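You operate a simulated robot arm through the tools that you are given. There is no shell and no other tool. Be economical: measure what you need, move in short steps, check, and stop when the job is done.

You run a simulated two-armed robot. Do the job below in one go: nothing can be reset, and whatever is moved stays where it is left.

JOB
On the small table top, fold the beige cloth in half.

It is judged by the outcome, as a careful person would: the job done as asked, and still so three seconds after it is handed in. It fails if anything else is knocked over, pushed out of place, dropped, spilled or broken. Flat cloth is picked up by pressing the open fingertips on it (5 to 10 N) and closing them slowly along it; thin cloth reads only 2 to 8 mm in the jaws.

ROBOT AND FRAMES
Two 6-joint arms with two-finger parallel grippers on one trunk, on a base that drives. Base frame: it is fixed to the floor where the robot stands at the start and does not move with it; the origin is under the middle of the robot, x ahead of it, y to its left, z up; the surface under the hand at the start is at about z = 780. Lengths are in mm, angles in rad, forces in N, time in s.
The left shoulder is at the start at [-96, 177, 781], the right one opposite. With the tool pointing down near the work surface each hand reaches from about 100 to 700 mm from the robot's upright axis, wherever it stands, measured 20 degrees to its own side. Places, roughly: small table top [600, 200, 800]. Payload 1.57 kg a hand.
The TCP of each hand is the grasp point between the finger pads, 30 mm short of the fingertips. In the tool frame z runs along the fingers and y along their closing line. Largest opening 80 mm; finger width 17, thickness 12; the body of the gripper, 40 by 82 mm, starts 80 mm behind the TCP.
Orientation is that of the tool frame in the base frame, as [roll, pitch, yaw] about the fixed x, y, z axes, in that order (R = Rz(yaw) Ry(pitch) Rx(roll)). With the fingers straight down and closing along the base's y, the tool's x points along the base's -x, its y along +y and its z along -z.

CONTROLS
- The arms move only by the tool drive_tool. It takes "left_series", "right_series" or both (then of equal length, played together; a hand with none holds still); each is a list of rows, each a list of 3 entries, a list of its own where there are three numbers: the turn, a rotation vector about the base's x, y, z in degrees, then the shift along the base's x, y, z in cm, then the finger opening in cm, from 0 to 8. In form: [[[ax, ay, az], [x, y, z], fingers], ...]. A call has 1 to 10 rows; each row shifts and turns the commanded pose from where the row before left it. Each row takes 0.2 s and may step no farther than 50 mm and 0.15 rad from the row before; otherwise, or with a gripper value out of range, the whole call is refused. Where a pose cannot be reached the arm comes as near as it can. A force on the tool above 40 N (or 10 N above the force at the start of the call, whichever is more), or a blocked arm, ends the call early, and 0.2 s more pass. The fingers move at their own pace (about 72 mm/s each) and stop on an object; they squeeze with about 33 N. The grip force told is the motor's: it shows also when the fingers shut on nothing. Time passes only in rows, and 0.2 s behind the last, so rows that do not move let the fingers close. The reply holds the time, the measured pose of the TCP, the force on the tool along the base axes, the opening and the grip force, in the units named above and with some noise, with the torque about the TCP (base axes, N m) and any sound that the robot's microphone picked up.
- Cameras (640 x 400 px; columns grow to the right, rows downward): "scene" is now at [28.9, 21.1, 1495]; the picture's right is [0.26, -0.96, 0.00], its down [-0.80, -0.22, -0.57] and it looks along [0.55, 0.15, -0.82] (base axes); focal length 274 px, centre (320, 200). "left" rides on the left gripper at [72, 7, -122] in its tool frame; the picture's right is [-0.09, 1.00, 0.00], its down [-0.84, -0.08, -0.54] and it looks along [-0.54, -0.05, 0.84] (tool axes); focal length 238 px, centre (320, 200). "right" rides on the right gripper at [72, -7, -122] in its tool frame; the picture's right is [0.09, 1.00, 0.00], its down [-0.84, 0.08, -0.54] and it looks along [-0.54, 0.05, 0.84] (tool axes); focal length 238 px, centre (320, 200). There is no depth. A picture from a camera that has moved, and an enlarged one, comes with that camera's place and axes in the base frame and with its lens.
- get_image(camera): a new picture of that camera. It takes no simulated time.
- move_column(by): slides the trunk up (or, below 0, down) by that many mm; the arms and the scene camera ride with it, the base frame stays. It gives what a move gives, with no picture.
- roll_base(legs): drives the robot by 1 to 6 legs, each [ahead, left, turn to the left] in mm, mm and rad, along the robot's own axes; the way and the turn of a leg run together, so that a leg with both is an arc; at most 1500 mm and 3.142 rad a leg. The arms and the cameras ride along, it lands a little off, and it stops where it bumps. It gives what a move gives.
- pan_tilt(pan, tilt): turns the head with the scene camera to pan (to the left, within 2.496 rad either way) and tilt (down, from -0.506 to 1.204), counted from straight ahead of the robot. It gives what a move gives.
- zoom(camera, box): a new picture of the part [left, top, right, bottom] of that camera's present view, enlarged. It takes no simulated time.
- hand_in(): hands the job in; it is judged then, once.

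Work in short steps. Places have to be worked out from the pictures, the camera data and where the tool is seen: move nearer, look again, correct. Check each grasp and each placing, and mend what went wrong. You have 120 turns and 92 pictures in all, those below and enlarged ones among them. Open the grippers and draw the arms clear of the work before you hand the job in, unless the task says otherwise; then end with one line.

The tools are called after "Call:" as name(argument=value, ...) on one line, values as JSON. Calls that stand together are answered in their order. drive_tool: Moves the arms, as the interface text tells. Its arguments: {"type":"object","properties":{"left_series":{"type":"array","items":{"type":"array"}},"right_series":{"type":"array","items":{"type":"array"}}},"required":[]} The other tools are called the same way: move_column (by) slides the trunk up or down; roll_base (legs) drives the base; pan_tilt (pan, tilt) turns the head that bears the scene camera; get_image (camera) takes a picture; zoom (camera, box) takes an enlarged picture of a part of a camera's view; hand_in () hands the job in.

At the start:

```text
time_s: 0.0
left_tcp_pos: [401.7, 269.5, 926.2]
left_ee_rot: [-3.141, 0.001, -3.141]
left_force: [-1.0, -0.2, 0.7]
left_ft_torque: [0.0, 0.03, 0.0]
left_opening: 79.7
left_finger_force: 0.2
right_tcp_pos: [404.6, -88.8, 932.0]
right_ee_rot: [-3.141, -0.001, 3.14]
right_force: [0.0, -0.2, -0.2]
right_ft_torque: [-0.02, 0.03, -0.02]
right_opening: 80.0
right_finger_force: 0.1
trunk travel left (down, up): [-225.0, 103.0]
robot x, y, heading: [-0.5, -4.7, 0.0]
head pan, tilt: [0.267, 0.97]
```

scene: 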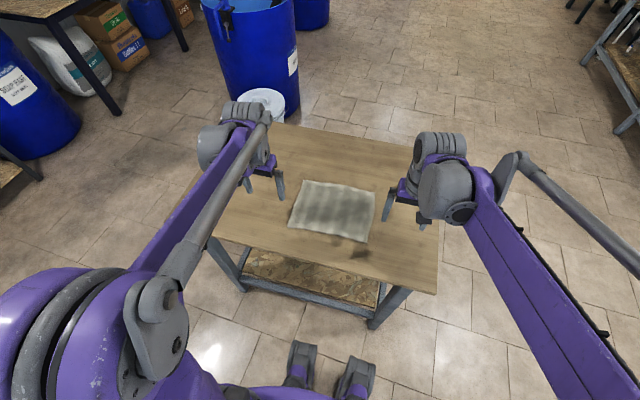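
right: 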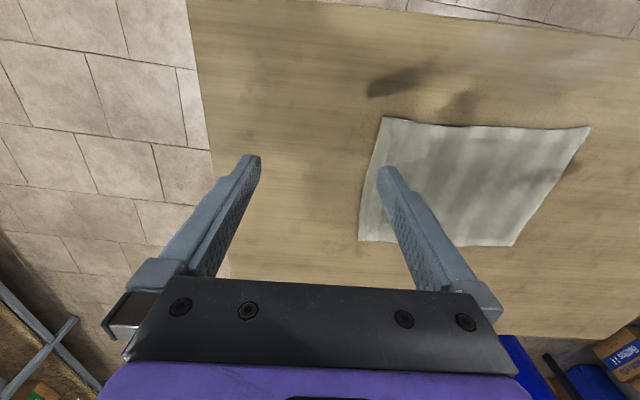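
left: 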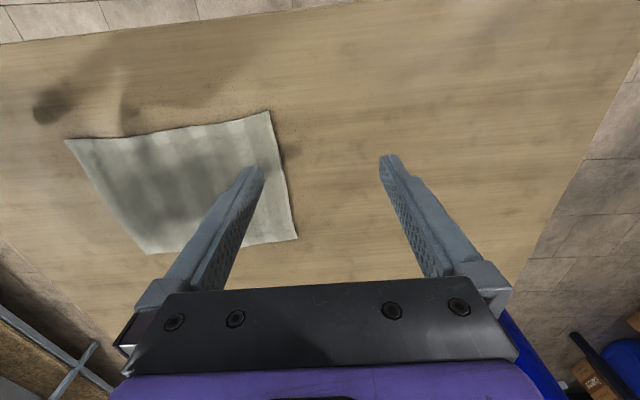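

I start by enlarging the cloth in the scene view, to locate its corners.

Call:
zoom(camera="scene", box=[270, 160, 398, 240])

```text
5.00 times, centred on (334, 200) of scene
camera zoom: at [28.9, 21.1, 1495.0], right [0.26, -0.96, 0.0], down [-0.8, -0.22, -0.57], along [0.55, 0.15, -0.82], focal length 1369 px, centre (250, 200)
```

zoom: 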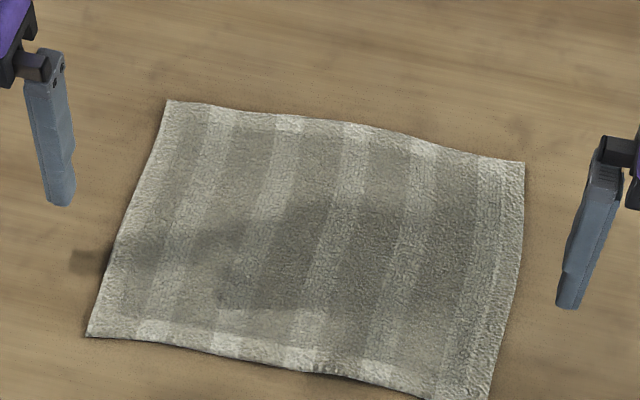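

The corners work out near NL (383,217), NR (401,-19), FL (565,224) and FR (577,-13), at z≈780. I'll pinch both near corners and fold the near edge over to the far edge. First both hands go above the near corners with the fingers partly closed.

Call:
drive_tool(left_series=[[[0, 0, 0], [-0.3, -2.7, -2], 3], [[0, 0, 0], [-0.3, -2.7, -2], 3], [[0, 0, 0], [-0.3, -2.6, -3], 3], [[0, 0, 0], [0, 0, 0], 3]], right_series=[[[0, 0, 0], [0.2, 3.2, -2], 3], [[0, 0, 0], [0.2, 3.2, -2], 3], [[0, 0, 0], [0.1, 3.2, -3.6], 3], [[0, 0, 0], [0, 0, 0], 3]])

Call:
get_image(camera="left")

Call:
get_image(camera="right")

```text
time_s: 1.0
left_tcp_pos: [391.2, 189.2, 856.7]
left_ee_rot: [3.142, 0.0, -3.14]
left_force: [0.3, 0.0, -0.4]
left_ft_torque: [0.02, -0.02, -0.02]
left_opening: 30.0
left_finger_force: 0.0
right_tcp_pos: [408.5, 6.6, 855.2]
right_ee_rot: [-3.142, 0.001, 3.141]
right_force: [-0.1, -0.2, 0.2]
right_ft_torque: [0.0, -0.01, 0.03]
right_opening: 29.7
right_finger_force: 0.1
trunk travel left (down, up): [-225.0, 103.0]
robot x, y, heading: [-3.3, 1.9, -0.004]
head pan, tilt: [0.267, 0.97]
```

```text
87 pictures are left
camera left: at [318.5, 195.6, 979.1], right [0.09, 1.0, 0.0], down [0.84, -0.08, 0.54], along [0.54, -0.05, -0.84], focal length 238 px, centre (320, 200)
```

left: 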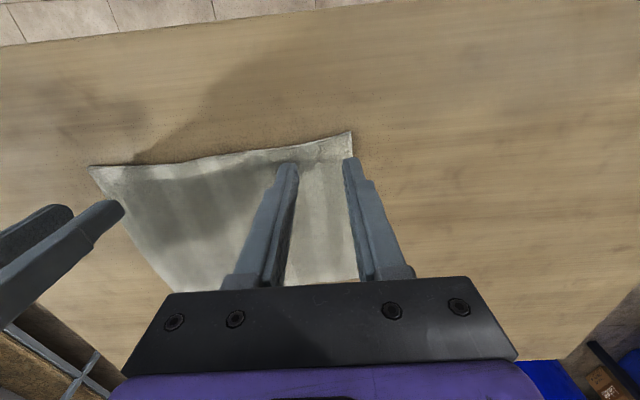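

```text
86 pictures are left
camera right: at [336.8, -0.1, 978.0], right [-0.09, 1.0, 0.0], down [0.84, 0.08, 0.54], along [0.54, 0.05, -0.84], focal length 238 px, centre (320, 200)
```

right: 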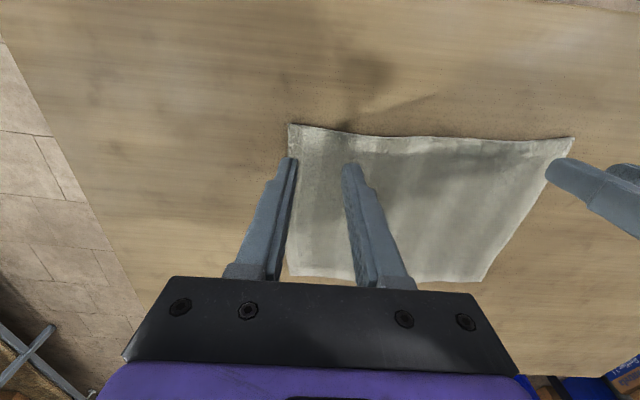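

The near edge lies at x≈383 by the left hand and ≈391 by the right hand. I correct slightly and come down to just above the cloth.

Call:
drive_tool(left_series=[[[0, 0, 0], [0, -0.3, -2], 3], [[0, 0, 0], [0, 0, -1.9], 3], [[0, 0, 0], [0, 0, 0], 3]], right_series=[[[0, 0, 0], [-0.8, 0.3, -2], 3], [[0, 0, 0], [0, 0, -1.8], 3], [[0, 0, 0], [0, 0, 0], 3]])

Call:
zoom(camera="left", box=[200, 80, 440, 230])

Call:
zoom(camera="right", box=[200, 80, 440, 230])

```text
time_s: 1.8
left_tcp_pos: [391.3, 185.9, 817.5]
left_ee_rot: [3.141, 0.0, -3.139]
left_force: [-0.3, 0.4, -0.2]
left_ft_torque: [-0.01, 0.01, 0.02]
left_opening: 30.0
left_finger_force: 0.1
right_tcp_pos: [401.5, 9.4, 819.5]
right_ee_rot: [3.141, -0.001, -3.141]
right_force: [0.6, -0.3, 0.3]
right_ft_torque: [0.02, -0.03, -0.01]
right_opening: 30.0
right_finger_force: 0.1
trunk travel left (down, up): [-225.0, 103.0]
robot x, y, heading: [-2.3, 2.2, 0.003]
head pan, tilt: [0.267, 0.97]
```

```text
2.67 times, centred on (320, 155) of left
camera zoom: at [318.7, 193.0, 939.4], right [0.09, 1.0, 0.0], down [0.84, -0.08, 0.54], along [0.54, -0.05, -0.84], focal length 636 px, centre (320, 320)
```

zoom: 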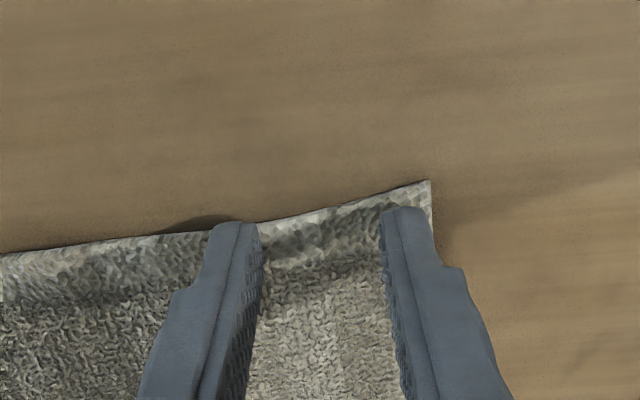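

```text
2.67 times, centred on (320, 155) of right
camera zoom: at [329.1, 3.0, 940.5], right [-0.09, 1.0, 0.0], down [0.84, 0.08, 0.54], along [0.54, 0.05, -0.84], focal length 636 px, centre (320, 320)
```

zoom: 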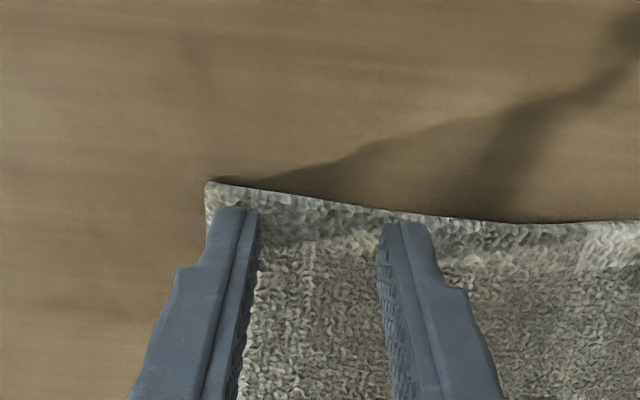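

Both fingertip pairs sit just inside the near corners, a few mm above the cloth. I press down in small steps.

Call:
drive_tool(left_series=[[[0, 0, 0], [0, 0, -0.2], 3], [[0, 0, 0], [0, 0, -0.2], 3], [[0, 0, 0], [0, 0, -0.1], 3]], right_series=[[[0, 0, 0], [0, 0, -0.3], 3], [[0, 0, 0], [0, 0, -0.2], 3], [[0, 0, 0], [0, 0, -0.2], 3]])

```text
time_s: 2.6
left_tcp_pos: [391.0, 185.3, 813.1]
left_ee_rot: [3.141, 0.001, 3.141]
left_force: [1.9, 0.9, 8.5]
left_ft_torque: [0.05, -0.08, -0.03]
left_opening: 29.9
left_finger_force: 0.1
right_tcp_pos: [400.8, 10.1, 811.7]
right_ee_rot: [-3.141, 0.003, 3.141]
right_force: [3.5, -1.9, 26.4]
right_ft_torque: [-0.09, -0.18, 0.02]
right_opening: 30.1
right_finger_force: 0.0
trunk travel left (down, up): [-225.0, 103.0]
robot x, y, heading: [0.3, -0.6, -0.004]
head pan, tilt: [0.267, 0.97]
```

The left hand presses 8.5 N, but the right hand presses 26 N, so I ease it up. Then I close both slowly.

Call:
drive_tool(left_series=[[[0, 0, 0], [0, 0, 0], 3], [[0, 0, 0], [0, 0, 0], 3]], right_series=[[[0, 0, 0], [0, 0, 0.15], 3], [[0, 0, 0], [0, 0, 0], 3]])

```text
time_s: 3.2
left_tcp_pos: [390.2, 186.0, 812.5]
left_ee_rot: [-3.141, 0.002, -3.141]
left_force: [2.5, 1.9, 15.3]
left_ft_torque: [0.08, -0.16, -0.04]
left_opening: 29.7
left_finger_force: 0.0
right_tcp_pos: [401.1, 10.2, 812.6]
right_ee_rot: [-3.141, 0.002, -3.14]
right_force: [3.1, -1.3, 12.5]
right_ft_torque: [-0.04, -0.15, 0.06]
right_opening: 30.1
right_finger_force: 0.0
trunk travel left (down, up): [-225.0, 103.0]
robot x, y, heading: [0.0, -1.2, 0.001]
head pan, tilt: [0.267, 0.97]
```

Now I lift both by about 0.5 mm to get 5–10 N, then close gradually.

Call:
drive_tool(left_series=[[[0, 0, 0], [0, 0, 0.06], 3], [[0, 0, 0], [0, 0, 0], 2.6], [[0, 0, 0], [0, 0, 0], 2.2], [[0, 0, 0], [0, 0, 0], 1.8], [[0, 0, 0], [0, 0, 0], 1.4], [[0, 0, 0], [0, 0, 0], 1.0], [[0, 0, 0], [0, 0, 0], 0.6], [[0, 0, 0], [0, 0, 0], 0.2], [[0, 0, 0], [0, 0, 0], 0], [[0, 0, 0], [0, 0, 0], 0]], right_series=[[[0, 0, 0], [0, 0, 0.03], 3], [[0, 0, 0], [0, 0, 0], 2.6], [[0, 0, 0], [0, 0, 0], 2.2], [[0, 0, 0], [0, 0, 0], 1.8], [[0, 0, 0], [0, 0, 0], 1.4], [[0, 0, 0], [0, 0, 0], 1.0], [[0, 0, 0], [0, 0, 0], 0.6], [[0, 0, 0], [0, 0, 0], 0.2], [[0, 0, 0], [0, 0, 0], 0], [[0, 0, 0], [0, 0, 0], 0]])

Call:
zoom(camera="left", box=[200, 80, 440, 230])

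Call:
zoom(camera="right", box=[200, 80, 440, 230])

```text
time_s: 5.4
left_tcp_pos: [392.0, 184.8, 813.3]
left_ee_rot: [-3.14, 0.003, -3.141]
left_force: [1.4, -22.8, 8.1]
left_ft_torque: [-0.71, -0.07, -0.05]
left_opening: 4.1
left_finger_force: 24.8
right_tcp_pos: [400.5, 11.4, 813.2]
right_ee_rot: [3.14, 0.0, -3.14]
right_force: [-1.9, 22.3, 7.8]
right_ft_torque: [0.67, 0.01, 0.11]
right_opening: 4.0
right_finger_force: 25.5
trunk travel left (down, up): [-225.0, 103.0]
robot x, y, heading: [3.5, -1.5, 0.008]
head pan, tilt: [0.267, 0.97]
```

```text
2.67 times, centred on (320, 155) of left
camera zoom: at [318.3, 192.3, 935.3], right [0.09, 1.0, 0.0], down [0.84, -0.08, 0.54], along [0.54, -0.05, -0.84], focal length 636 px, centre (320, 320)
```

zoom: 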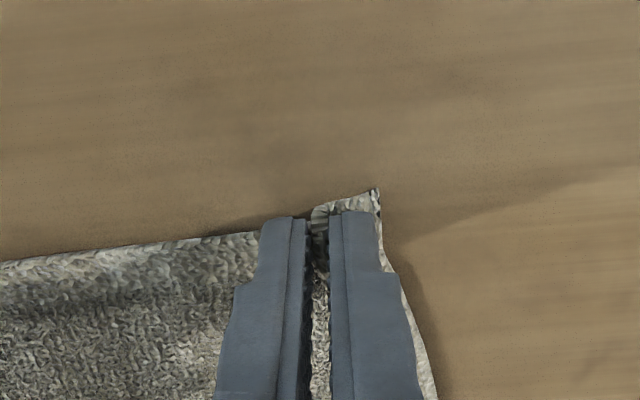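

```text
2.67 times, centred on (320, 155) of right
camera zoom: at [329.0, 4.0, 935.5], right [-0.09, 1.0, 0.0], down [0.84, 0.08, 0.54], along [0.54, 0.05, -0.84], focal length 636 px, centre (320, 320)
```

zoom: 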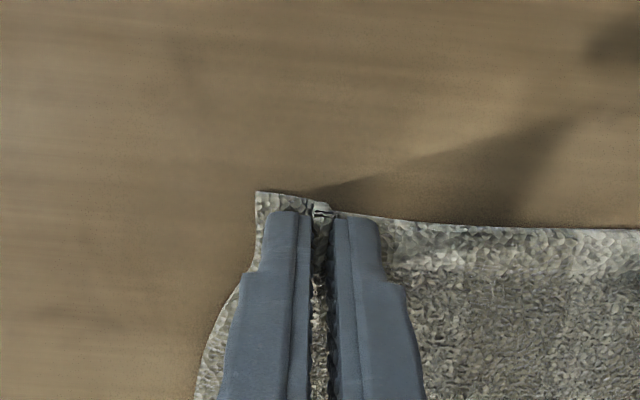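

Both jaws read 4 mm with cloth gathered in them. There is about 22 N of inward pull, so I lift a little and ease the hands toward each other.

Call:
drive_tool(left_series=[[[0, 0, 0], [0, -0.2, 0.3], 0], [[0, 0, 0], [0, -0.2, 0.7], 0], [[0, 0, 0], [0.3, 0, 1.0], 0]], right_series=[[[0, 0, 0], [0, 0.2, 0.3], 0], [[0, 0, 0], [0, 0.2, 0.7], 0], [[0, 0, 0], [0.3, 0, 1.0], 0]])

Call:
get_image(camera="scene")

```text
time_s: 6.2
left_tcp_pos: [394.9, 182.8, 833.6]
left_ee_rot: [3.141, 0.0, 3.141]
left_force: [0.3, -11.2, 0.2]
left_ft_torque: [-0.3, -0.02, -0.03]
left_opening: 3.8
left_finger_force: 24.4
right_tcp_pos: [405.1, 14.0, 832.7]
right_ee_rot: [3.141, 0.002, -3.141]
right_force: [-0.3, 10.3, 0.3]
right_ft_torque: [0.37, 0.04, 0.08]
right_opening: 3.8
right_finger_force: 24.3
trunk travel left (down, up): [-225.0, 103.0]
robot x, y, heading: [-0.7, 0.9, 0.004]
head pan, tilt: [0.267, 0.97]
```

```text
81 pictures are left
camera scene: at [28.9, 21.1, 1495.0], right [0.26, -0.96, 0.0], down [-0.8, -0.22, -0.57], along [0.55, 0.15, -0.82], focal length 274 px, centre (320, 200)
```

scene: 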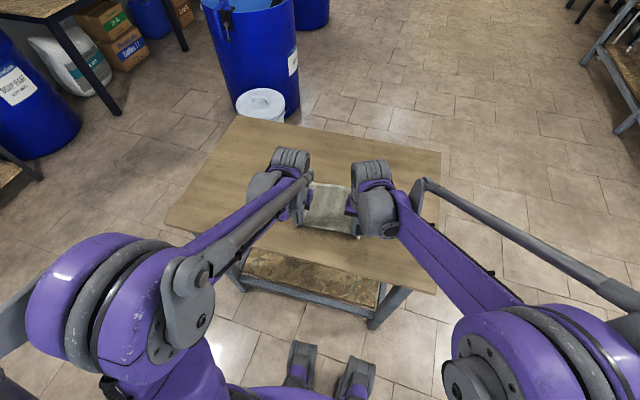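

The tension halved, so I relieve a bit more. Then I run the first half of the arc, with the hands tilting so the fingers start to point away.

Call:
drive_tool(left_series=[[[0, -3.7, 0], [0.15, -0.2, 1.0], 0], [[0, -3.8, 0], [0.15, 0, 1.0], 0], [[0, -3.7, 0], [0.7, 0, 1.1], 0], [[0, -3.8, 0], [0.8, 0.1, 1.1], 0], [[0, -3.7, 0], [1.0, 0, 0.6], 0], [[0, -3.8, 0], [1.1, 0.1, 0.6], 0], [[0, -3.7, 0], [1.2, 0, 0.2], 0], [[0, -3.8, 0], [1.2, 0.1, 0.1], 0]], right_series=[[[0, -3.7, 0], [0.15, 0.2, 1.0], 0], [[0, -3.8, 0], [0.15, 0, 1.0], 0], [[0, -3.7, 0], [0.7, 0, 1.1], 0], [[0, -3.8, 0], [0.8, 0.1, 1.1], 0], [[0, -3.7, 0], [1.0, 0, 0.6], 0], [[0, -3.8, 0], [1.1, 0.1, 0.6], 0], [[0, -3.7, 0], [1.2, 0, 0.2], 0], [[0, -3.8, 0], [1.2, 0.1, 0.1], 0]])

Call:
zoom(camera="scene", box=[240, 140, 432, 260])

Call:
get_image(camera="left")

Call:
get_image(camera="right")

```text
time_s: 8.0
left_tcp_pos: [457.3, 182.2, 890.0]
left_ee_rot: [-3.14, 0.525, -3.141]
left_force: [-0.4, -3.7, -0.2]
left_ft_torque: [-0.06, 0.02, -0.1]
left_opening: 3.2
left_finger_force: 24.6
right_tcp_pos: [467.3, 19.7, 889.9]
right_ee_rot: [3.141, 0.524, -3.141]
right_force: [-0.6, 3.4, -0.2]
right_ft_torque: [0.05, 0.02, 0.07]
right_opening: 3.6
right_finger_force: 24.9
trunk travel left (down, up): [-225.0, 103.0]
robot x, y, heading: [-1.3, -0.2, 0.0]
head pan, tilt: [0.267, 0.97]
```

```text
3.33 times, centred on (336, 200) of scene
camera zoom: at [29.1, 21.2, 1495.0], right [0.26, -0.96, 0.0], down [-0.8, -0.22, -0.57], along [0.55, 0.15, -0.82], focal length 912 px, centre (267, 200)
```

zoom: 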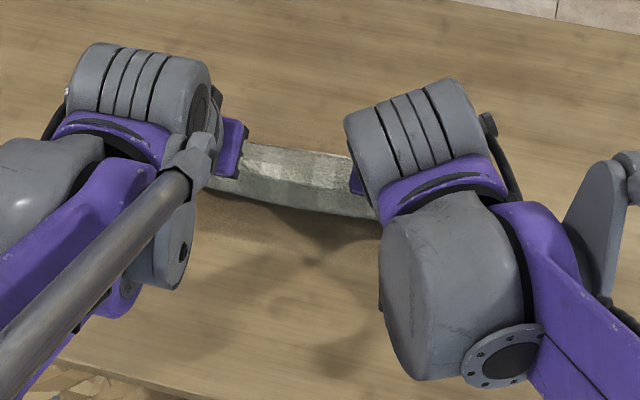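

```text
79 pictures are left
camera left: at [333.3, 189.7, 959.3], right [0.08, 1.0, 0.05], down [0.45, -0.08, 0.89], along [0.89, -0.05, -0.46], focal length 238 px, centre (320, 200)
```

left: 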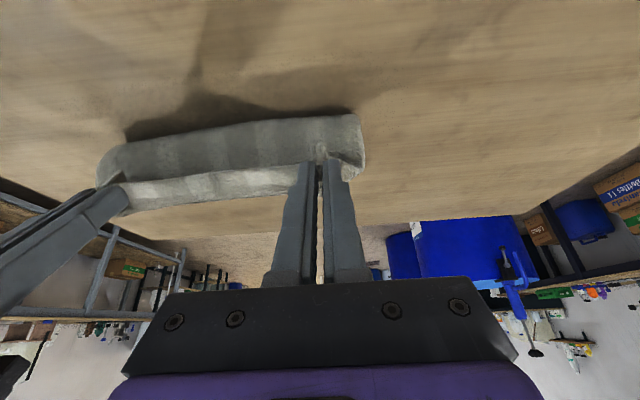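

```text
78 pictures are left
camera right: at [344.6, 12.7, 959.7], right [-0.08, 1.0, -0.05], down [0.45, 0.08, 0.89], along [0.89, 0.05, -0.46], focal length 238 px, centre (320, 200)
```

right: 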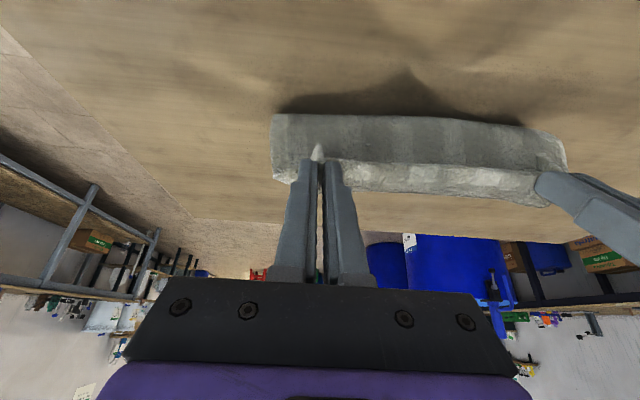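

The fold is halfway and the cloth is held cleanly. I continue the second half of the arc down toward the far edge.

Call:
drive_tool(left_series=[[[0, -3.7, 0], [1.2, 0, -0.3], 0], [[0, -3.8, 0], [1.3, 0.1, -0.4], 0], [[0, -3.7, 0], [1.1, 0, -0.8], 0], [[0, -3.8, 0], [1.1, 0.1, -0.9], 0], [[0, 0, 0], [1.0, 0, -1.1], 0], [[0, 0, 0], [1.0, 0, -1.2], 0], [[0, 0, 0], [0.6, 0, -1.0], 0], [[0, 0, 0], [0.5, 0, -1.0], 0]], right_series=[[[0, -3.7, 0], [1.2, 0, -0.3], 0], [[0, -3.8, 0], [1.3, 0.1, -0.4], 0], [[0, -3.7, 0], [1.1, 0, -0.8], 0], [[0, -3.8, 0], [1.1, 0.1, -0.9], 0], [[0, 0, 0], [1.0, 0, -1.1], 0], [[0, 0, 0], [1.0, 0, -1.2], 0], [[0, 0, 0], [0.6, 0, -1.0], 0], [[0, 0, 0], [0.5, 0, -1.0], 0]])

Call:
get_image(camera="left")

Call:
get_image(camera="right")

Call:
zoom(camera="scene", box=[240, 120, 432, 240])

```text
time_s: 9.8
left_tcp_pos: [534.8, 184.1, 823.1]
left_ee_rot: [3.14, 0.785, -3.14]
left_force: [0.1, -4.6, -0.3]
left_ft_torque: [-0.06, 0.01, -0.05]
left_opening: 3.3
left_finger_force: 24.8
right_tcp_pos: [545.3, 20.7, 823.4]
right_ee_rot: [-3.141, 0.786, -3.141]
right_force: [0.8, 4.2, -0.1]
right_ft_torque: [0.08, 0.0, 0.11]
right_opening: 3.4
right_finger_force: 24.8
trunk travel left (down, up): [-225.0, 103.0]
robot x, y, heading: [1.4, -1.6, -0.0]
head pan, tilt: [0.267, 0.97]
```

```text
77 pictures are left
camera left: at [397.7, 192.2, 858.1], right [0.07, 1.0, 0.07], down [0.21, -0.08, 0.97], along [0.98, -0.05, -0.21], focal length 238 px, centre (320, 200)
```

left: 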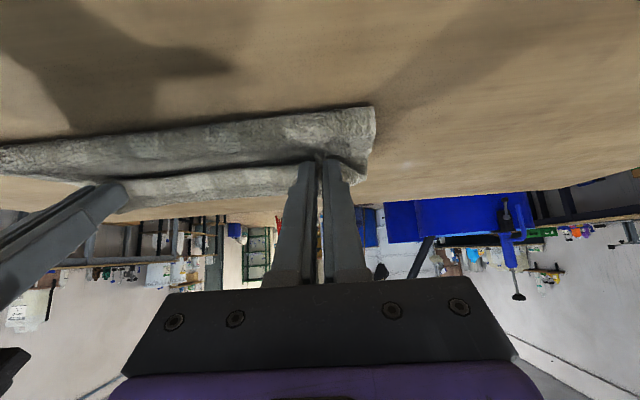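

```text
76 pictures are left
camera right: at [408.8, 14.3, 858.3], right [-0.07, 1.0, -0.06], down [0.21, 0.08, 0.97], along [0.98, 0.05, -0.21], focal length 238 px, centre (320, 200)
```

right: 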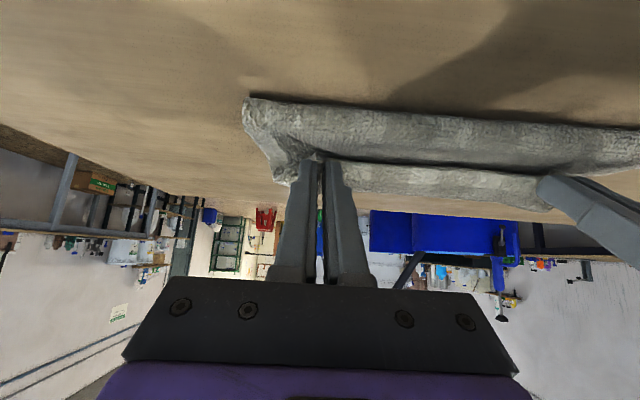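

```text
3.33 times, centred on (336, 180) of scene
camera zoom: at [29.5, 21.2, 1495.0], right [0.26, -0.96, 0.0], down [-0.8, -0.22, -0.57], along [0.55, 0.15, -0.82], focal length 912 px, centre (267, 267)
```

zoom: 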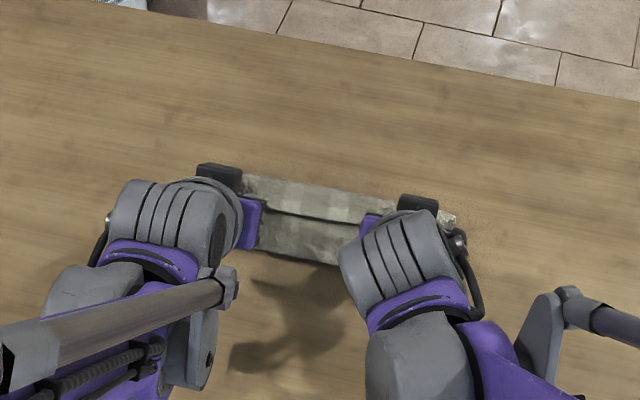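

Geometry from this view: the cloth slid forward, so the fold sits at x≈512 and the bottom layer's far edge is at ≈605. The held edge is at only ≈555, so I carry it about 40 mm further before laying it down.

Call:
drive_tool(left_series=[[[0, 0, 0], [0.8, 0, 0.2], 0], [[0, 0, 0], [0.8, 0, 0], 0], [[0, 0, 0], [0.8, 0, 0], 0], [[0, 0, 0], [0.8, 0, -0.2], 0], [[0, 0, 0], [0, 0, 0], 0]], right_series=[[[0, 0, 0], [0.8, 0, 0.2], 0], [[0, 0, 0], [0.8, 0, 0], 0], [[0, 0, 0], [0.8, 0, 0], 0], [[0, 0, 0], [0.8, 0, -0.2], 0], [[0, 0, 0], [0, 0, 0], 0]])

Call:
zoom(camera="scene", box=[272, 130, 400, 210])

Call:
get_image(camera="right")

```text
time_s: 11.0
left_tcp_pos: [567.1, 184.8, 822.9]
left_ee_rot: [-3.14, 0.786, 3.14]
left_force: [0.9, -4.4, 0.2]
left_ft_torque: [-0.08, 0.0, -0.08]
left_opening: 3.8
left_finger_force: 23.7
right_tcp_pos: [577.7, 20.2, 822.8]
right_ee_rot: [3.141, 0.786, 3.141]
right_force: [-0.6, 5.7, -0.7]
right_ft_torque: [0.07, 0.05, 0.12]
right_opening: 3.4
right_finger_force: 24.7
trunk travel left (down, up): [-225.0, 103.0]
robot x, y, heading: [1.8, 0.0, -0.005]
head pan, tilt: [0.267, 0.97]
```

```text
5.00 times, centred on (336, 170) of scene
camera zoom: at [28.6, 21.1, 1495.0], right [0.26, -0.96, 0.0], down [-0.8, -0.22, -0.57], along [0.55, 0.15, -0.82], focal length 1369 px, centre (240, 350)
```

zoom: 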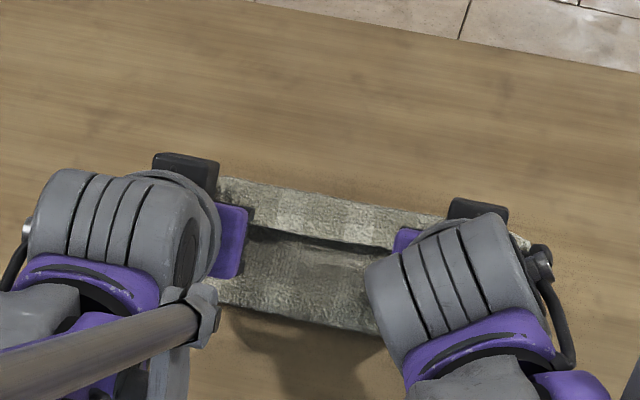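

```text
73 pictures are left
camera right: at [440.3, 13.8, 858.5], right [-0.07, 1.0, -0.07], down [0.21, 0.08, 0.97], along [0.98, 0.05, -0.21], focal length 238 px, centre (320, 200)
```

right: 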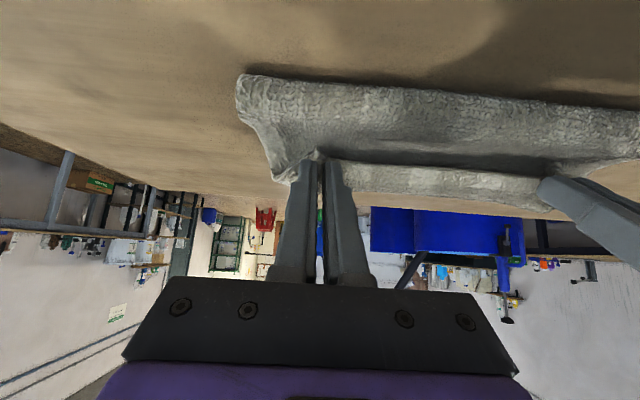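

The layering isn't clear: the far band appears raised. I enlarge the wrist views before letting go.

Call:
zoom(camera="right", box=[220, 50, 460, 200])

Call:
zoom(camera="left", box=[180, 60, 420, 210])

```text
2.67 times, centred on (340, 125) of right
camera zoom: at [440.3, 13.8, 858.5], right [-0.07, 1.0, -0.07], down [0.21, 0.08, 0.97], along [0.98, 0.05, -0.21], focal length 636 px, centre (267, 400)
```

zoom: 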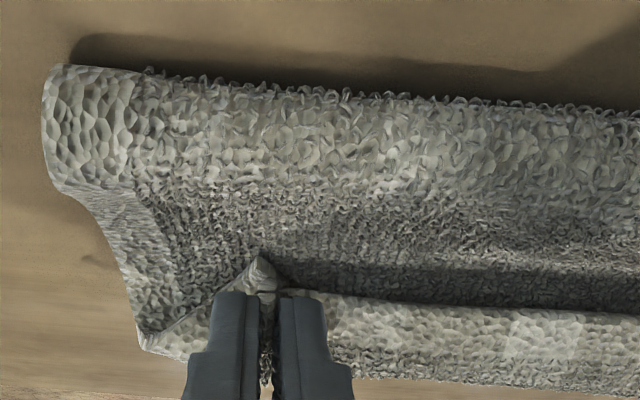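

```text
2.67 times, centred on (300, 135) of left
camera zoom: at [429.2, 191.9, 858.9], right [0.07, 1.0, 0.07], down [0.21, -0.08, 0.97], along [0.98, -0.05, -0.21], focal length 636 px, centre (373, 373)
```

zoom: 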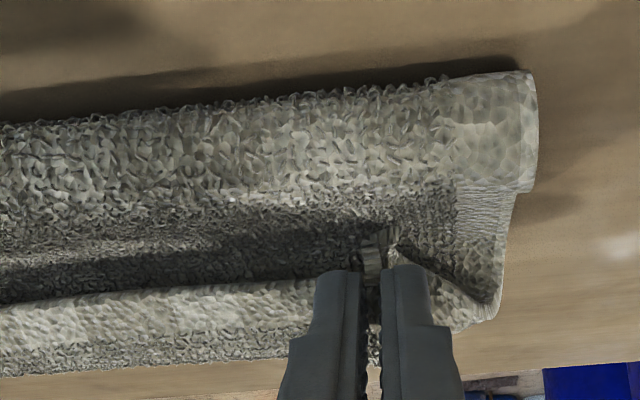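

Now I can read it: the fingertips' strip curls back over the top, and the flap passes about 35 mm beyond the original far edge (x≈570), so I overshot. I lift slightly, go back about 80 mm and lower.

Call:
drive_tool(left_series=[[[0, 0, 0], [-0.5, 0, 1.0], 0], [[0, 0, 0], [-1.0, 0, 1.0], 0], [[0, 0, 0], [-1.3, 0, 0.5], 0], [[0, 0, 0], [-1.3, 0, 0], 0], [[0, 0, 0], [-1.3, 0, 0], 0], [[0, 0, 0], [-1.3, 0, -0.6], 0], [[0, 0, 0], [-1.3, 0, -1.0], 0], [[0, 0, 0], [0, 0, -0.9], 0], [[0, 0, 0], [0, 0, 0], 0]], right_series=[[[0, 0, 0], [-0.5, 0, 1.0], 0], [[0, 0, 0], [-1.0, 0, 1.0], 0], [[0, 0, 0], [-1.3, 0, 0.5], 0], [[0, 0, 0], [-1.3, 0, 0], 0], [[0, 0, 0], [-1.3, 0, 0], 0], [[0, 0, 0], [-1.3, 0, -0.6], 0], [[0, 0, 0], [-1.3, 0, -1.0], 0], [[0, 0, 0], [0, 0, -0.9], 0], [[0, 0, 0], [0, 0, 0], 0]])

Call:
zoom(camera="scene", box=[272, 140, 400, 220])

Call:
get_image(camera="left")

```text
time_s: 13.0
left_tcp_pos: [487.0, 185.3, 822.5]
left_ee_rot: [3.14, 0.786, 3.141]
left_force: [0.1, -4.1, 0.1]
left_ft_torque: [-0.06, 0.0, -0.11]
left_opening: 3.2
left_finger_force: 24.8
right_tcp_pos: [497.8, 19.9, 822.7]
right_ee_rot: [3.141, 0.785, 3.142]
right_force: [0.3, 4.2, 0.8]
right_ft_torque: [0.06, 0.03, 0.08]
right_opening: 3.6
right_finger_force: 24.8
trunk travel left (down, up): [-225.0, 103.0]
robot x, y, heading: [-0.7, 2.7, 0.003]
head pan, tilt: [0.267, 0.97]
```

```text
5.00 times, centred on (336, 180) of scene
camera zoom: at [28.5, 21.1, 1495.0], right [0.26, -0.96, 0.0], down [-0.8, -0.22, -0.57], along [0.55, 0.15, -0.82], focal length 1369 px, centre (240, 300)
```

zoom: 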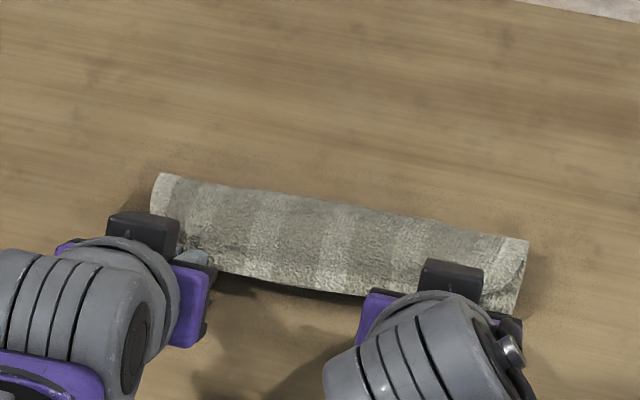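

```text
69 pictures are left
camera left: at [349.2, 191.6, 858.1], right [0.07, 1.0, 0.07], down [0.21, -0.08, 0.97], along [0.98, -0.05, -0.21], focal length 238 px, centre (320, 200)
```

left: 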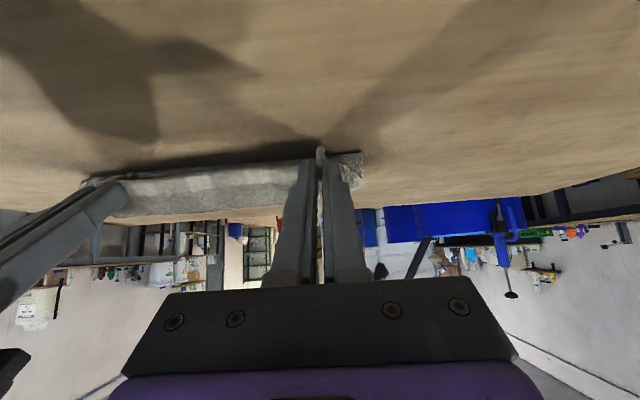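

The cloth has now Z-folded under the hands: tilting forward makes the near edge leave the fingers the wrong way. I pull the edge back to where it began to flatten the cloth, returning the hands to vertical.

Call:
drive_tool(left_series=[[[0, 0, 0], [-0.5, 0, 1.5], 0], [[0, 5.6, 0], [-1.2, 0, 1], 0], [[0, 5.6, 0], [-1.2, 0, 0], 0], [[0, 5.6, 0], [-1.2, 0, 0], 0], [[0, 5.6, 0], [-1.2, 0, 0], 0], [[0, 5.6, 0], [-1.2, -0.1, -0.5], 0], [[0, 5.6, 0], [-1.2, -0.1, -0.8], 0], [[0, 5.6, 0], [-1.2, 0, -0.7], 0], [[0, 5.8, 0], [-0.5, 0, -0.4], 0]], right_series=[[[0, 0, 0], [-0.5, 0, 1.5], 0], [[0, 5.6, 0], [-1.2, 0, 1], 0], [[0, 5.6, 0], [-1.2, 0, 0], 0], [[0, 5.6, 0], [-1.2, 0, 0], 0], [[0, 5.6, 0], [-1.2, 0, 0], 0], [[0, 5.6, 0], [-1.2, -0.1, -0.5], 0], [[0, 5.6, 0], [-1.2, -0.1, -0.8], 0], [[0, 5.6, 0], [-1.2, 0, -0.7], 0], [[0, 5.8, 0], [-0.5, 0, -0.4], 0]])

Call:
get_image(camera="left")

Call:
zoom(camera="scene", box=[240, 140, 432, 260])

```text
time_s: 15.0
left_tcp_pos: [394.2, 182.1, 822.6]
left_ee_rot: [3.14, -0.001, -3.142]
left_force: [0.4, -3.6, 0.4]
left_ft_torque: [-0.11, -0.03, 0.01]
left_opening: 3.6
left_finger_force: 24.7
right_tcp_pos: [404.7, 19.4, 824.1]
right_ee_rot: [-3.141, -0.003, 3.141]
right_force: [0.1, 3.8, 0.5]
right_ft_torque: [0.11, 0.03, 0.0]
right_opening: 3.8
right_finger_force: 24.6
trunk travel left (down, up): [-225.0, 103.0]
robot x, y, heading: [2.4, 2.8, -0.001]
head pan, tilt: [0.267, 0.97]
```

```text
68 pictures are left
camera left: at [321.7, 189.9, 945.8], right [0.09, 1.0, 0.0], down [0.84, -0.08, 0.54], along [0.54, -0.05, -0.84], focal length 238 px, centre (320, 200)
```

left: 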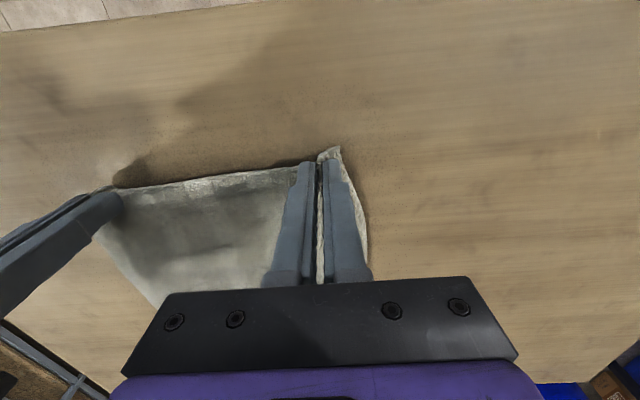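

```text
3.33 times, centred on (336, 200) of scene
camera zoom: at [30.3, 21.2, 1495.0], right [0.26, -0.96, 0.0], down [-0.8, -0.22, -0.56], along [0.54, 0.15, -0.83], focal length 912 px, centre (267, 200)
```

zoom: 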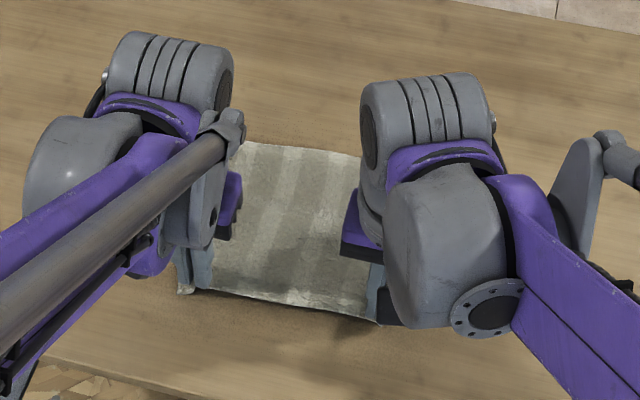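

The cloth is flat again. I lower it, spread it slightly, release and raise the hands.

Call:
drive_tool(left_series=[[[0, 0, 0], [0, 0.1, -0.4], 0], [[0, 0, 0], [0, 0.1, -0.3], 0], [[0, 0, 0], [0, 0, 0], 1.5], [[0, 0, 0], [0, 0, 0], 3], [[0, 0, 0], [0, 0, 0], 3], [[0, 0, 0], [0, 0, 2], 3], [[0, 0, 0], [0, 2, 4], 3], [[0, 0, 0], [0, 3, 4], 3], [[0, 0, 0], [0, 3, 2], 3]], right_series=[[[0, 0, 0], [0, -0.1, -0.4], 0], [[0, 0, 0], [0, -0.1, -0.4], 0], [[0, 0, 0], [0, 0, 0], 1.5], [[0, 0, 0], [0, 0, 0], 3], [[0, 0, 0], [0, 0, 0], 3], [[0, 0, 0], [0, 0, 2], 3], [[0, 0, 0], [0, -2, 4], 3], [[0, 0, 0], [0, -3, 4], 3], [[0, 0, 0], [0, -3, 2], 3]])

Call:
zoom(camera="scene", box=[240, 140, 432, 260])

```text
time_s: 17.0
left_tcp_pos: [392.6, 264.5, 937.6]
left_ee_rot: [3.14, 0.001, -3.141]
left_force: [-0.9, 0.4, -0.3]
left_ft_torque: [-0.01, -0.02, -0.03]
left_opening: 29.9
left_finger_force: 0.1
right_tcp_pos: [402.6, -63.2, 936.6]
right_ee_rot: [3.141, -0.001, -3.141]
right_force: [0.1, -0.2, 0.1]
right_ft_torque: [0.01, 0.02, -0.02]
right_opening: 30.2
right_finger_force: 0.0
trunk travel left (down, up): [-225.0, 103.0]
robot x, y, heading: [-3.4, 1.0, 0.003]
head pan, tilt: [0.267, 0.97]
```

```text
3.33 times, centred on (336, 200) of scene
camera zoom: at [28.7, 21.1, 1495.0], right [0.26, -0.96, 0.0], down [-0.8, -0.22, -0.57], along [0.55, 0.15, -0.82], focal length 912 px, centre (267, 200)
```

zoom: 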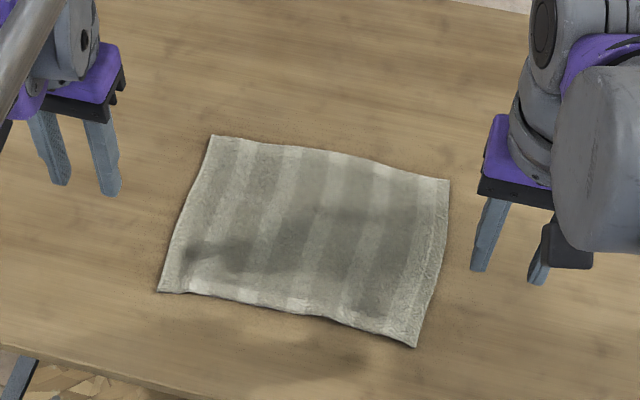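

The cloth is flat at its original place, with corners near FL (561,226), FR (570,-14), NL (380,218) and NR (387,-13). I'll fold far edge to near instead, because there the forward tilt lets the cloth hang properly. First I test in free air that the hands can tilt steeply at the final place.

Call:
drive_tool(left_series=[[[0, -8.4, 0], [-0.4, 0, -1.0], 3], [[0, -8.4, 0], [-0.4, 0, -1.0], 3], [[0, -8.4, 0], [-0.4, 0, -1.0], 3], [[0, -8.4, 0], [-0.4, 0, -1.0], 3], [[0, -8.4, 0], [-0.4, 0, -1.0], 3], [[0, -8.4, 0], [-0.4, 0, -1.0], 3], [[0, -8.4, 0], [-0.4, 0, 0], 3], [[0, -8.4, 0], [-0.2, 0, 0], 3], [[0, -8.4, 0], [0, 0, 0], 3]], right_series=[[[0, -8.4, 0], [-0.4, 0, -1.0], 3], [[0, -8.4, 0], [-0.4, 0, -1.0], 3], [[0, -8.4, 0], [-0.4, 0, -1.0], 3], [[0, -8.4, 0], [-0.4, 0, -1.0], 3], [[0, -8.4, 0], [-0.4, 0, -1.0], 3], [[0, -8.4, 0], [-0.4, 0, -1.0], 3], [[0, -8.4, 0], [-0.4, 0, 0], 3], [[0, -8.4, 0], [-0.2, 0, 0], 3], [[0, -8.4, 0], [0, 0, 0], 3]])

Call:
get_image(camera="scene")

```text
time_s: 19.0
left_tcp_pos: [363.9, 265.2, 877.0]
left_ee_rot: [-3.139, 1.318, -3.139]
left_force: [-0.2, 0.0, -0.5]
left_ft_torque: [0.02, 0.01, 0.01]
left_opening: 30.0
left_finger_force: 0.1
right_tcp_pos: [375.0, -60.5, 875.0]
right_ee_rot: [3.139, 1.32, 3.139]
right_force: [0.0, -0.4, 0.2]
right_ft_torque: [0.04, 0.0, -0.04]
right_opening: 29.9
right_finger_force: 0.2
trunk travel left (down, up): [-225.0, 103.0]
robot x, y, heading: [-0.3, 0.6, 0.002]
head pan, tilt: [0.267, 0.97]
```

```text
65 pictures are left
camera scene: at [31.3, 22.4, 1495.0], right [0.26, -0.96, 0.0], down [-0.8, -0.22, -0.56], along [0.54, 0.15, -0.83], focal length 274 px, centre (320, 200)
```

scene: 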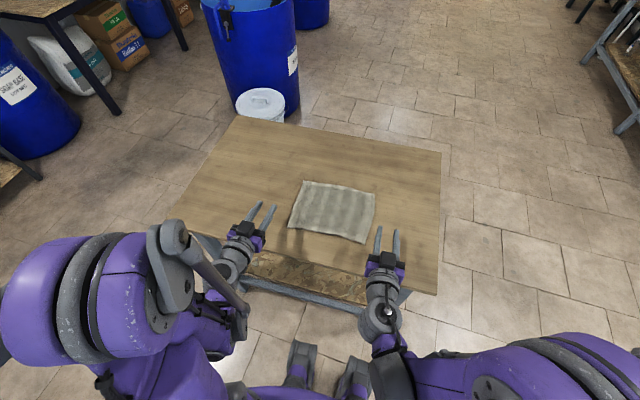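

Both hands reach 75° tilt at the final place with their bodies past the table edge. I return to vertical above the far corners.

Call:
drive_tool(left_series=[[[0, 8.4, 0], [2.1, 0, 1.0], 3], [[0, 8.4, 0], [2.1, 0, 1.0], 3], [[0, 8.4, 0], [2.1, -1, 0], 3], [[0, 8.4, 0], [2.1, -1, 0], 3], [[0, 8.4, 0], [2.1, -1, 0], 3], [[0, 8.4, 0], [2.1, -1, 0], 3], [[0, 8.4, 0], [2.1, -1, -1], 3], [[0, 8.4, 0], [2.1, -1, -1], 3], [[0, 8.4, 0], [2.1, -0.9, -2], 3], [[0, 0, 0], [0, 0, -1], 3]], right_series=[[[0, 8.4, 0], [2.1, 0, 1.0], 3], [[0, 8.4, 0], [2.1, 0, 1.0], 3], [[0, 8.4, 0], [2.1, 1.1, 0], 3], [[0, 8.4, 0], [2.1, 1.1, 0], 3], [[0, 8.4, 0], [2.1, 1.1, 0], 3], [[0, 8.4, 0], [2.0, 1.1, 0], 3], [[0, 8.4, 0], [2.0, 1.1, -1], 3], [[0, 8.4, 0], [2.0, 1.1, -1], 3], [[0, 8.4, 0], [2.0, 1.1, -2], 3], [[0, 0, 0], [0, 0, -1], 3]])

Call:
get_image(camera="left")

Call:
get_image(camera="right")

Call:
zoom(camera="scene", box=[272, 130, 400, 210])

```text
time_s: 21.2
left_tcp_pos: [551.2, 195.4, 847.6]
left_ee_rot: [3.14, 0.0, -3.141]
left_force: [0.6, 0.4, 0.3]
left_ft_torque: [-0.01, 0.0, -0.03]
left_opening: 30.0
left_finger_force: 0.0
right_tcp_pos: [558.2, 14.9, 847.0]
right_ee_rot: [-3.141, -0.001, 3.141]
right_force: [0.1, 0.0, 0.5]
right_ft_torque: [-0.04, -0.04, -0.02]
right_opening: 30.1
right_finger_force: 0.0
trunk travel left (down, up): [-225.0, 103.0]
robot x, y, heading: [-2.2, -0.1, -0.003]
head pan, tilt: [0.267, 0.97]
```

```text
64 pictures are left
camera left: at [478.1, 202.4, 969.4], right [0.09, 1.0, 0.0], down [0.84, -0.08, 0.54], along [0.54, -0.05, -0.84], focal length 238 px, centre (320, 200)
```

left: 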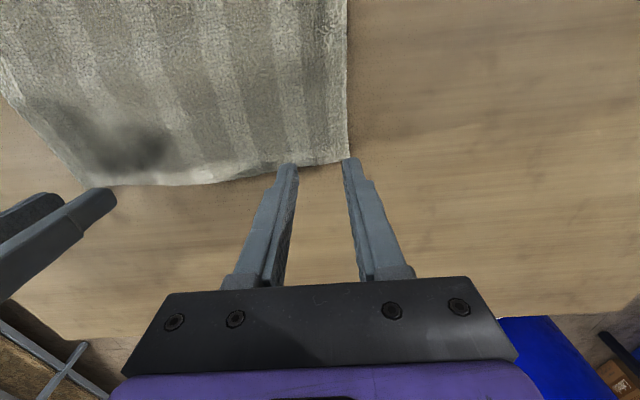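

```text
63 pictures are left
camera right: at [486.0, 6.8, 968.3], right [-0.09, 1.0, 0.0], down [0.84, 0.08, 0.54], along [0.54, 0.05, -0.84], focal length 238 px, centre (320, 200)
```

right: 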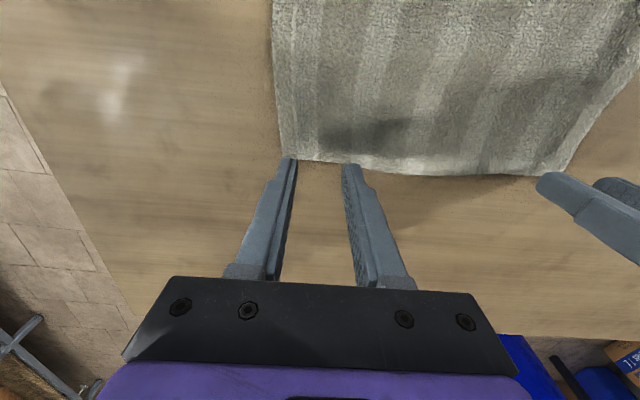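

```text
5.00 times, centred on (336, 170) of scene
camera zoom: at [26.8, 20.9, 1495.1], right [0.26, -0.96, 0.0], down [-0.79, -0.22, -0.57], along [0.55, 0.15, -0.82], focal length 1369 px, centre (240, 350)
```

zoom: 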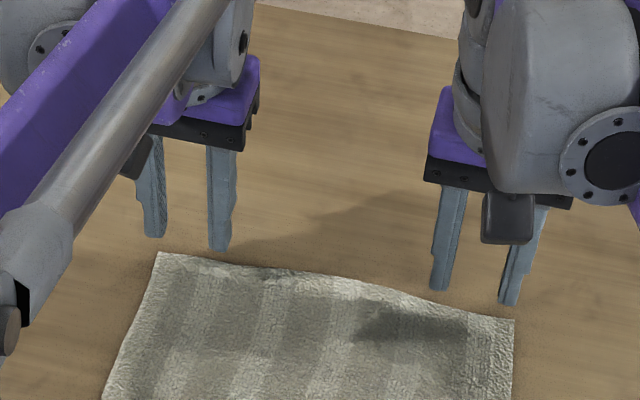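

Corners from the wrist cameras are FL (564,219) and FR (564,-17). I make small corrections and descend to just above the cloth.

Call:
drive_tool(left_series=[[[0, 0, 0], [0.3, -0.5, -1.5], 3], [[0, 0, 0], [0, 0, -1.4], 3], [[0, 0, 0], [0, 0, 0], 3]], right_series=[[[0, 0, 0], [0.1, -0.3, -1.5], 3], [[0, 0, 0], [0, 0, -1.4], 3], [[0, 0, 0], [0, 0, 0], 3]])

Call:
zoom(camera="left", box=[200, 80, 440, 230])

Call:
zoom(camera="right", box=[200, 80, 440, 230])

```text
time_s: 22.0
left_tcp_pos: [555.2, 192.0, 816.1]
left_ee_rot: [3.142, 0.001, -3.141]
left_force: [-0.2, -0.1, -0.9]
left_ft_torque: [0.0, -0.01, 0.0]
left_opening: 29.9
left_finger_force: 0.0
right_tcp_pos: [558.9, 9.9, 816.5]
right_ee_rot: [3.141, 0.0, 3.141]
right_force: [-0.3, -0.7, 0.3]
right_ft_torque: [0.01, 0.03, 0.01]
right_opening: 29.8
right_finger_force: 0.1
trunk travel left (down, up): [-225.0, 103.0]
robot x, y, heading: [-0.2, 0.7, 0.002]
head pan, tilt: [0.267, 0.97]
```

```text
2.67 times, centred on (320, 155) of left
camera zoom: at [482.8, 198.0, 939.1], right [0.09, 1.0, 0.0], down [0.84, -0.08, 0.54], along [0.54, -0.05, -0.84], focal length 636 px, centre (320, 320)
```

zoom: 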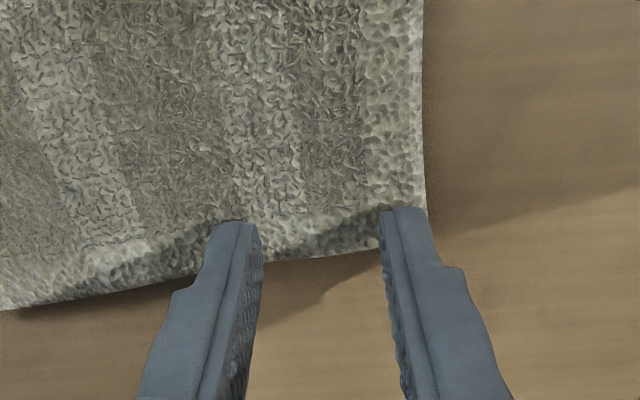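

```text
2.67 times, centred on (320, 155) of right
camera zoom: at [487.9, 3.6, 938.9], right [-0.09, 1.0, 0.0], down [0.84, 0.08, 0.54], along [0.54, 0.05, -0.84], focal length 636 px, centre (320, 320)
```

zoom: 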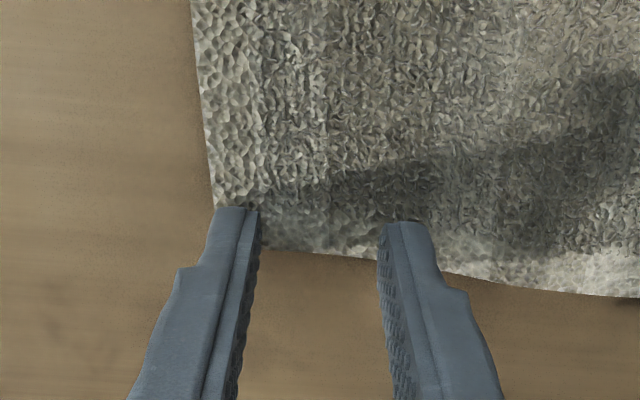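

The placement is good. I shift the right hand slightly inward, press in small steps and watch the force.

Call:
drive_tool(left_series=[[[0, 0, 0], [0, 0, -0.1], 3], [[0, 0, 0], [0, 0, -0.1], 3], [[0, 0, 0], [0, 0, -0.1], 3], [[0, 0, 0], [0, 0, 0], 3]], right_series=[[[0, 0, 0], [0, 0.2, -0.1], 3], [[0, 0, 0], [0, 0, -0.1], 3], [[0, 0, 0], [0, 0, -0.1], 3], [[0, 0, 0], [0, 0, 0], 3]])

```text
time_s: 23.0
left_tcp_pos: [555.2, 190.8, 814.8]
left_ee_rot: [-3.141, 0.0, -3.142]
left_force: [1.0, 0.2, 1.5]
left_ft_torque: [-0.02, -0.02, 0.05]
left_opening: 30.1
left_finger_force: 0.1
right_tcp_pos: [559.0, 13.1, 813.4]
right_ee_rot: [-3.141, 0.001, -3.141]
right_force: [0.1, -0.7, 3.2]
right_ft_torque: [-0.01, -0.04, 0.02]
right_opening: 30.0
right_finger_force: 0.1
trunk travel left (down, up): [-225.0, 103.0]
robot x, y, heading: [0.7, 1.5, -0.001]
head pan, tilt: [0.267, 0.97]
```

Light contact so far; a little more pressure, then close slowly.

Call:
drive_tool(left_series=[[[0, 0, 0], [0, 0, -0.07], 3], [[0, 0, 0], [0, 0, 0], 3]], right_series=[[[0, 0, 0], [0, 0, -0.03], 3], [[0, 0, 0], [0, 0, 0], 3]])

```text
time_s: 23.6
left_tcp_pos: [555.3, 190.5, 814.5]
left_ee_rot: [3.141, -0.002, 3.14]
left_force: [0.1, 0.5, 2.9]
left_ft_torque: [0.01, 0.0, 0.0]
left_opening: 29.7
left_finger_force: 0.1
right_tcp_pos: [559.0, 12.6, 813.8]
right_ee_rot: [-3.141, 0.0, -3.141]
right_force: [0.3, -1.1, 3.9]
right_ft_torque: [-0.06, -0.02, -0.01]
right_opening: 29.8
right_finger_force: 0.1
trunk travel left (down, up): [-225.0, 103.0]
robot x, y, heading: [2.2, 1.4, -0.0]
head pan, tilt: [0.267, 0.97]
```

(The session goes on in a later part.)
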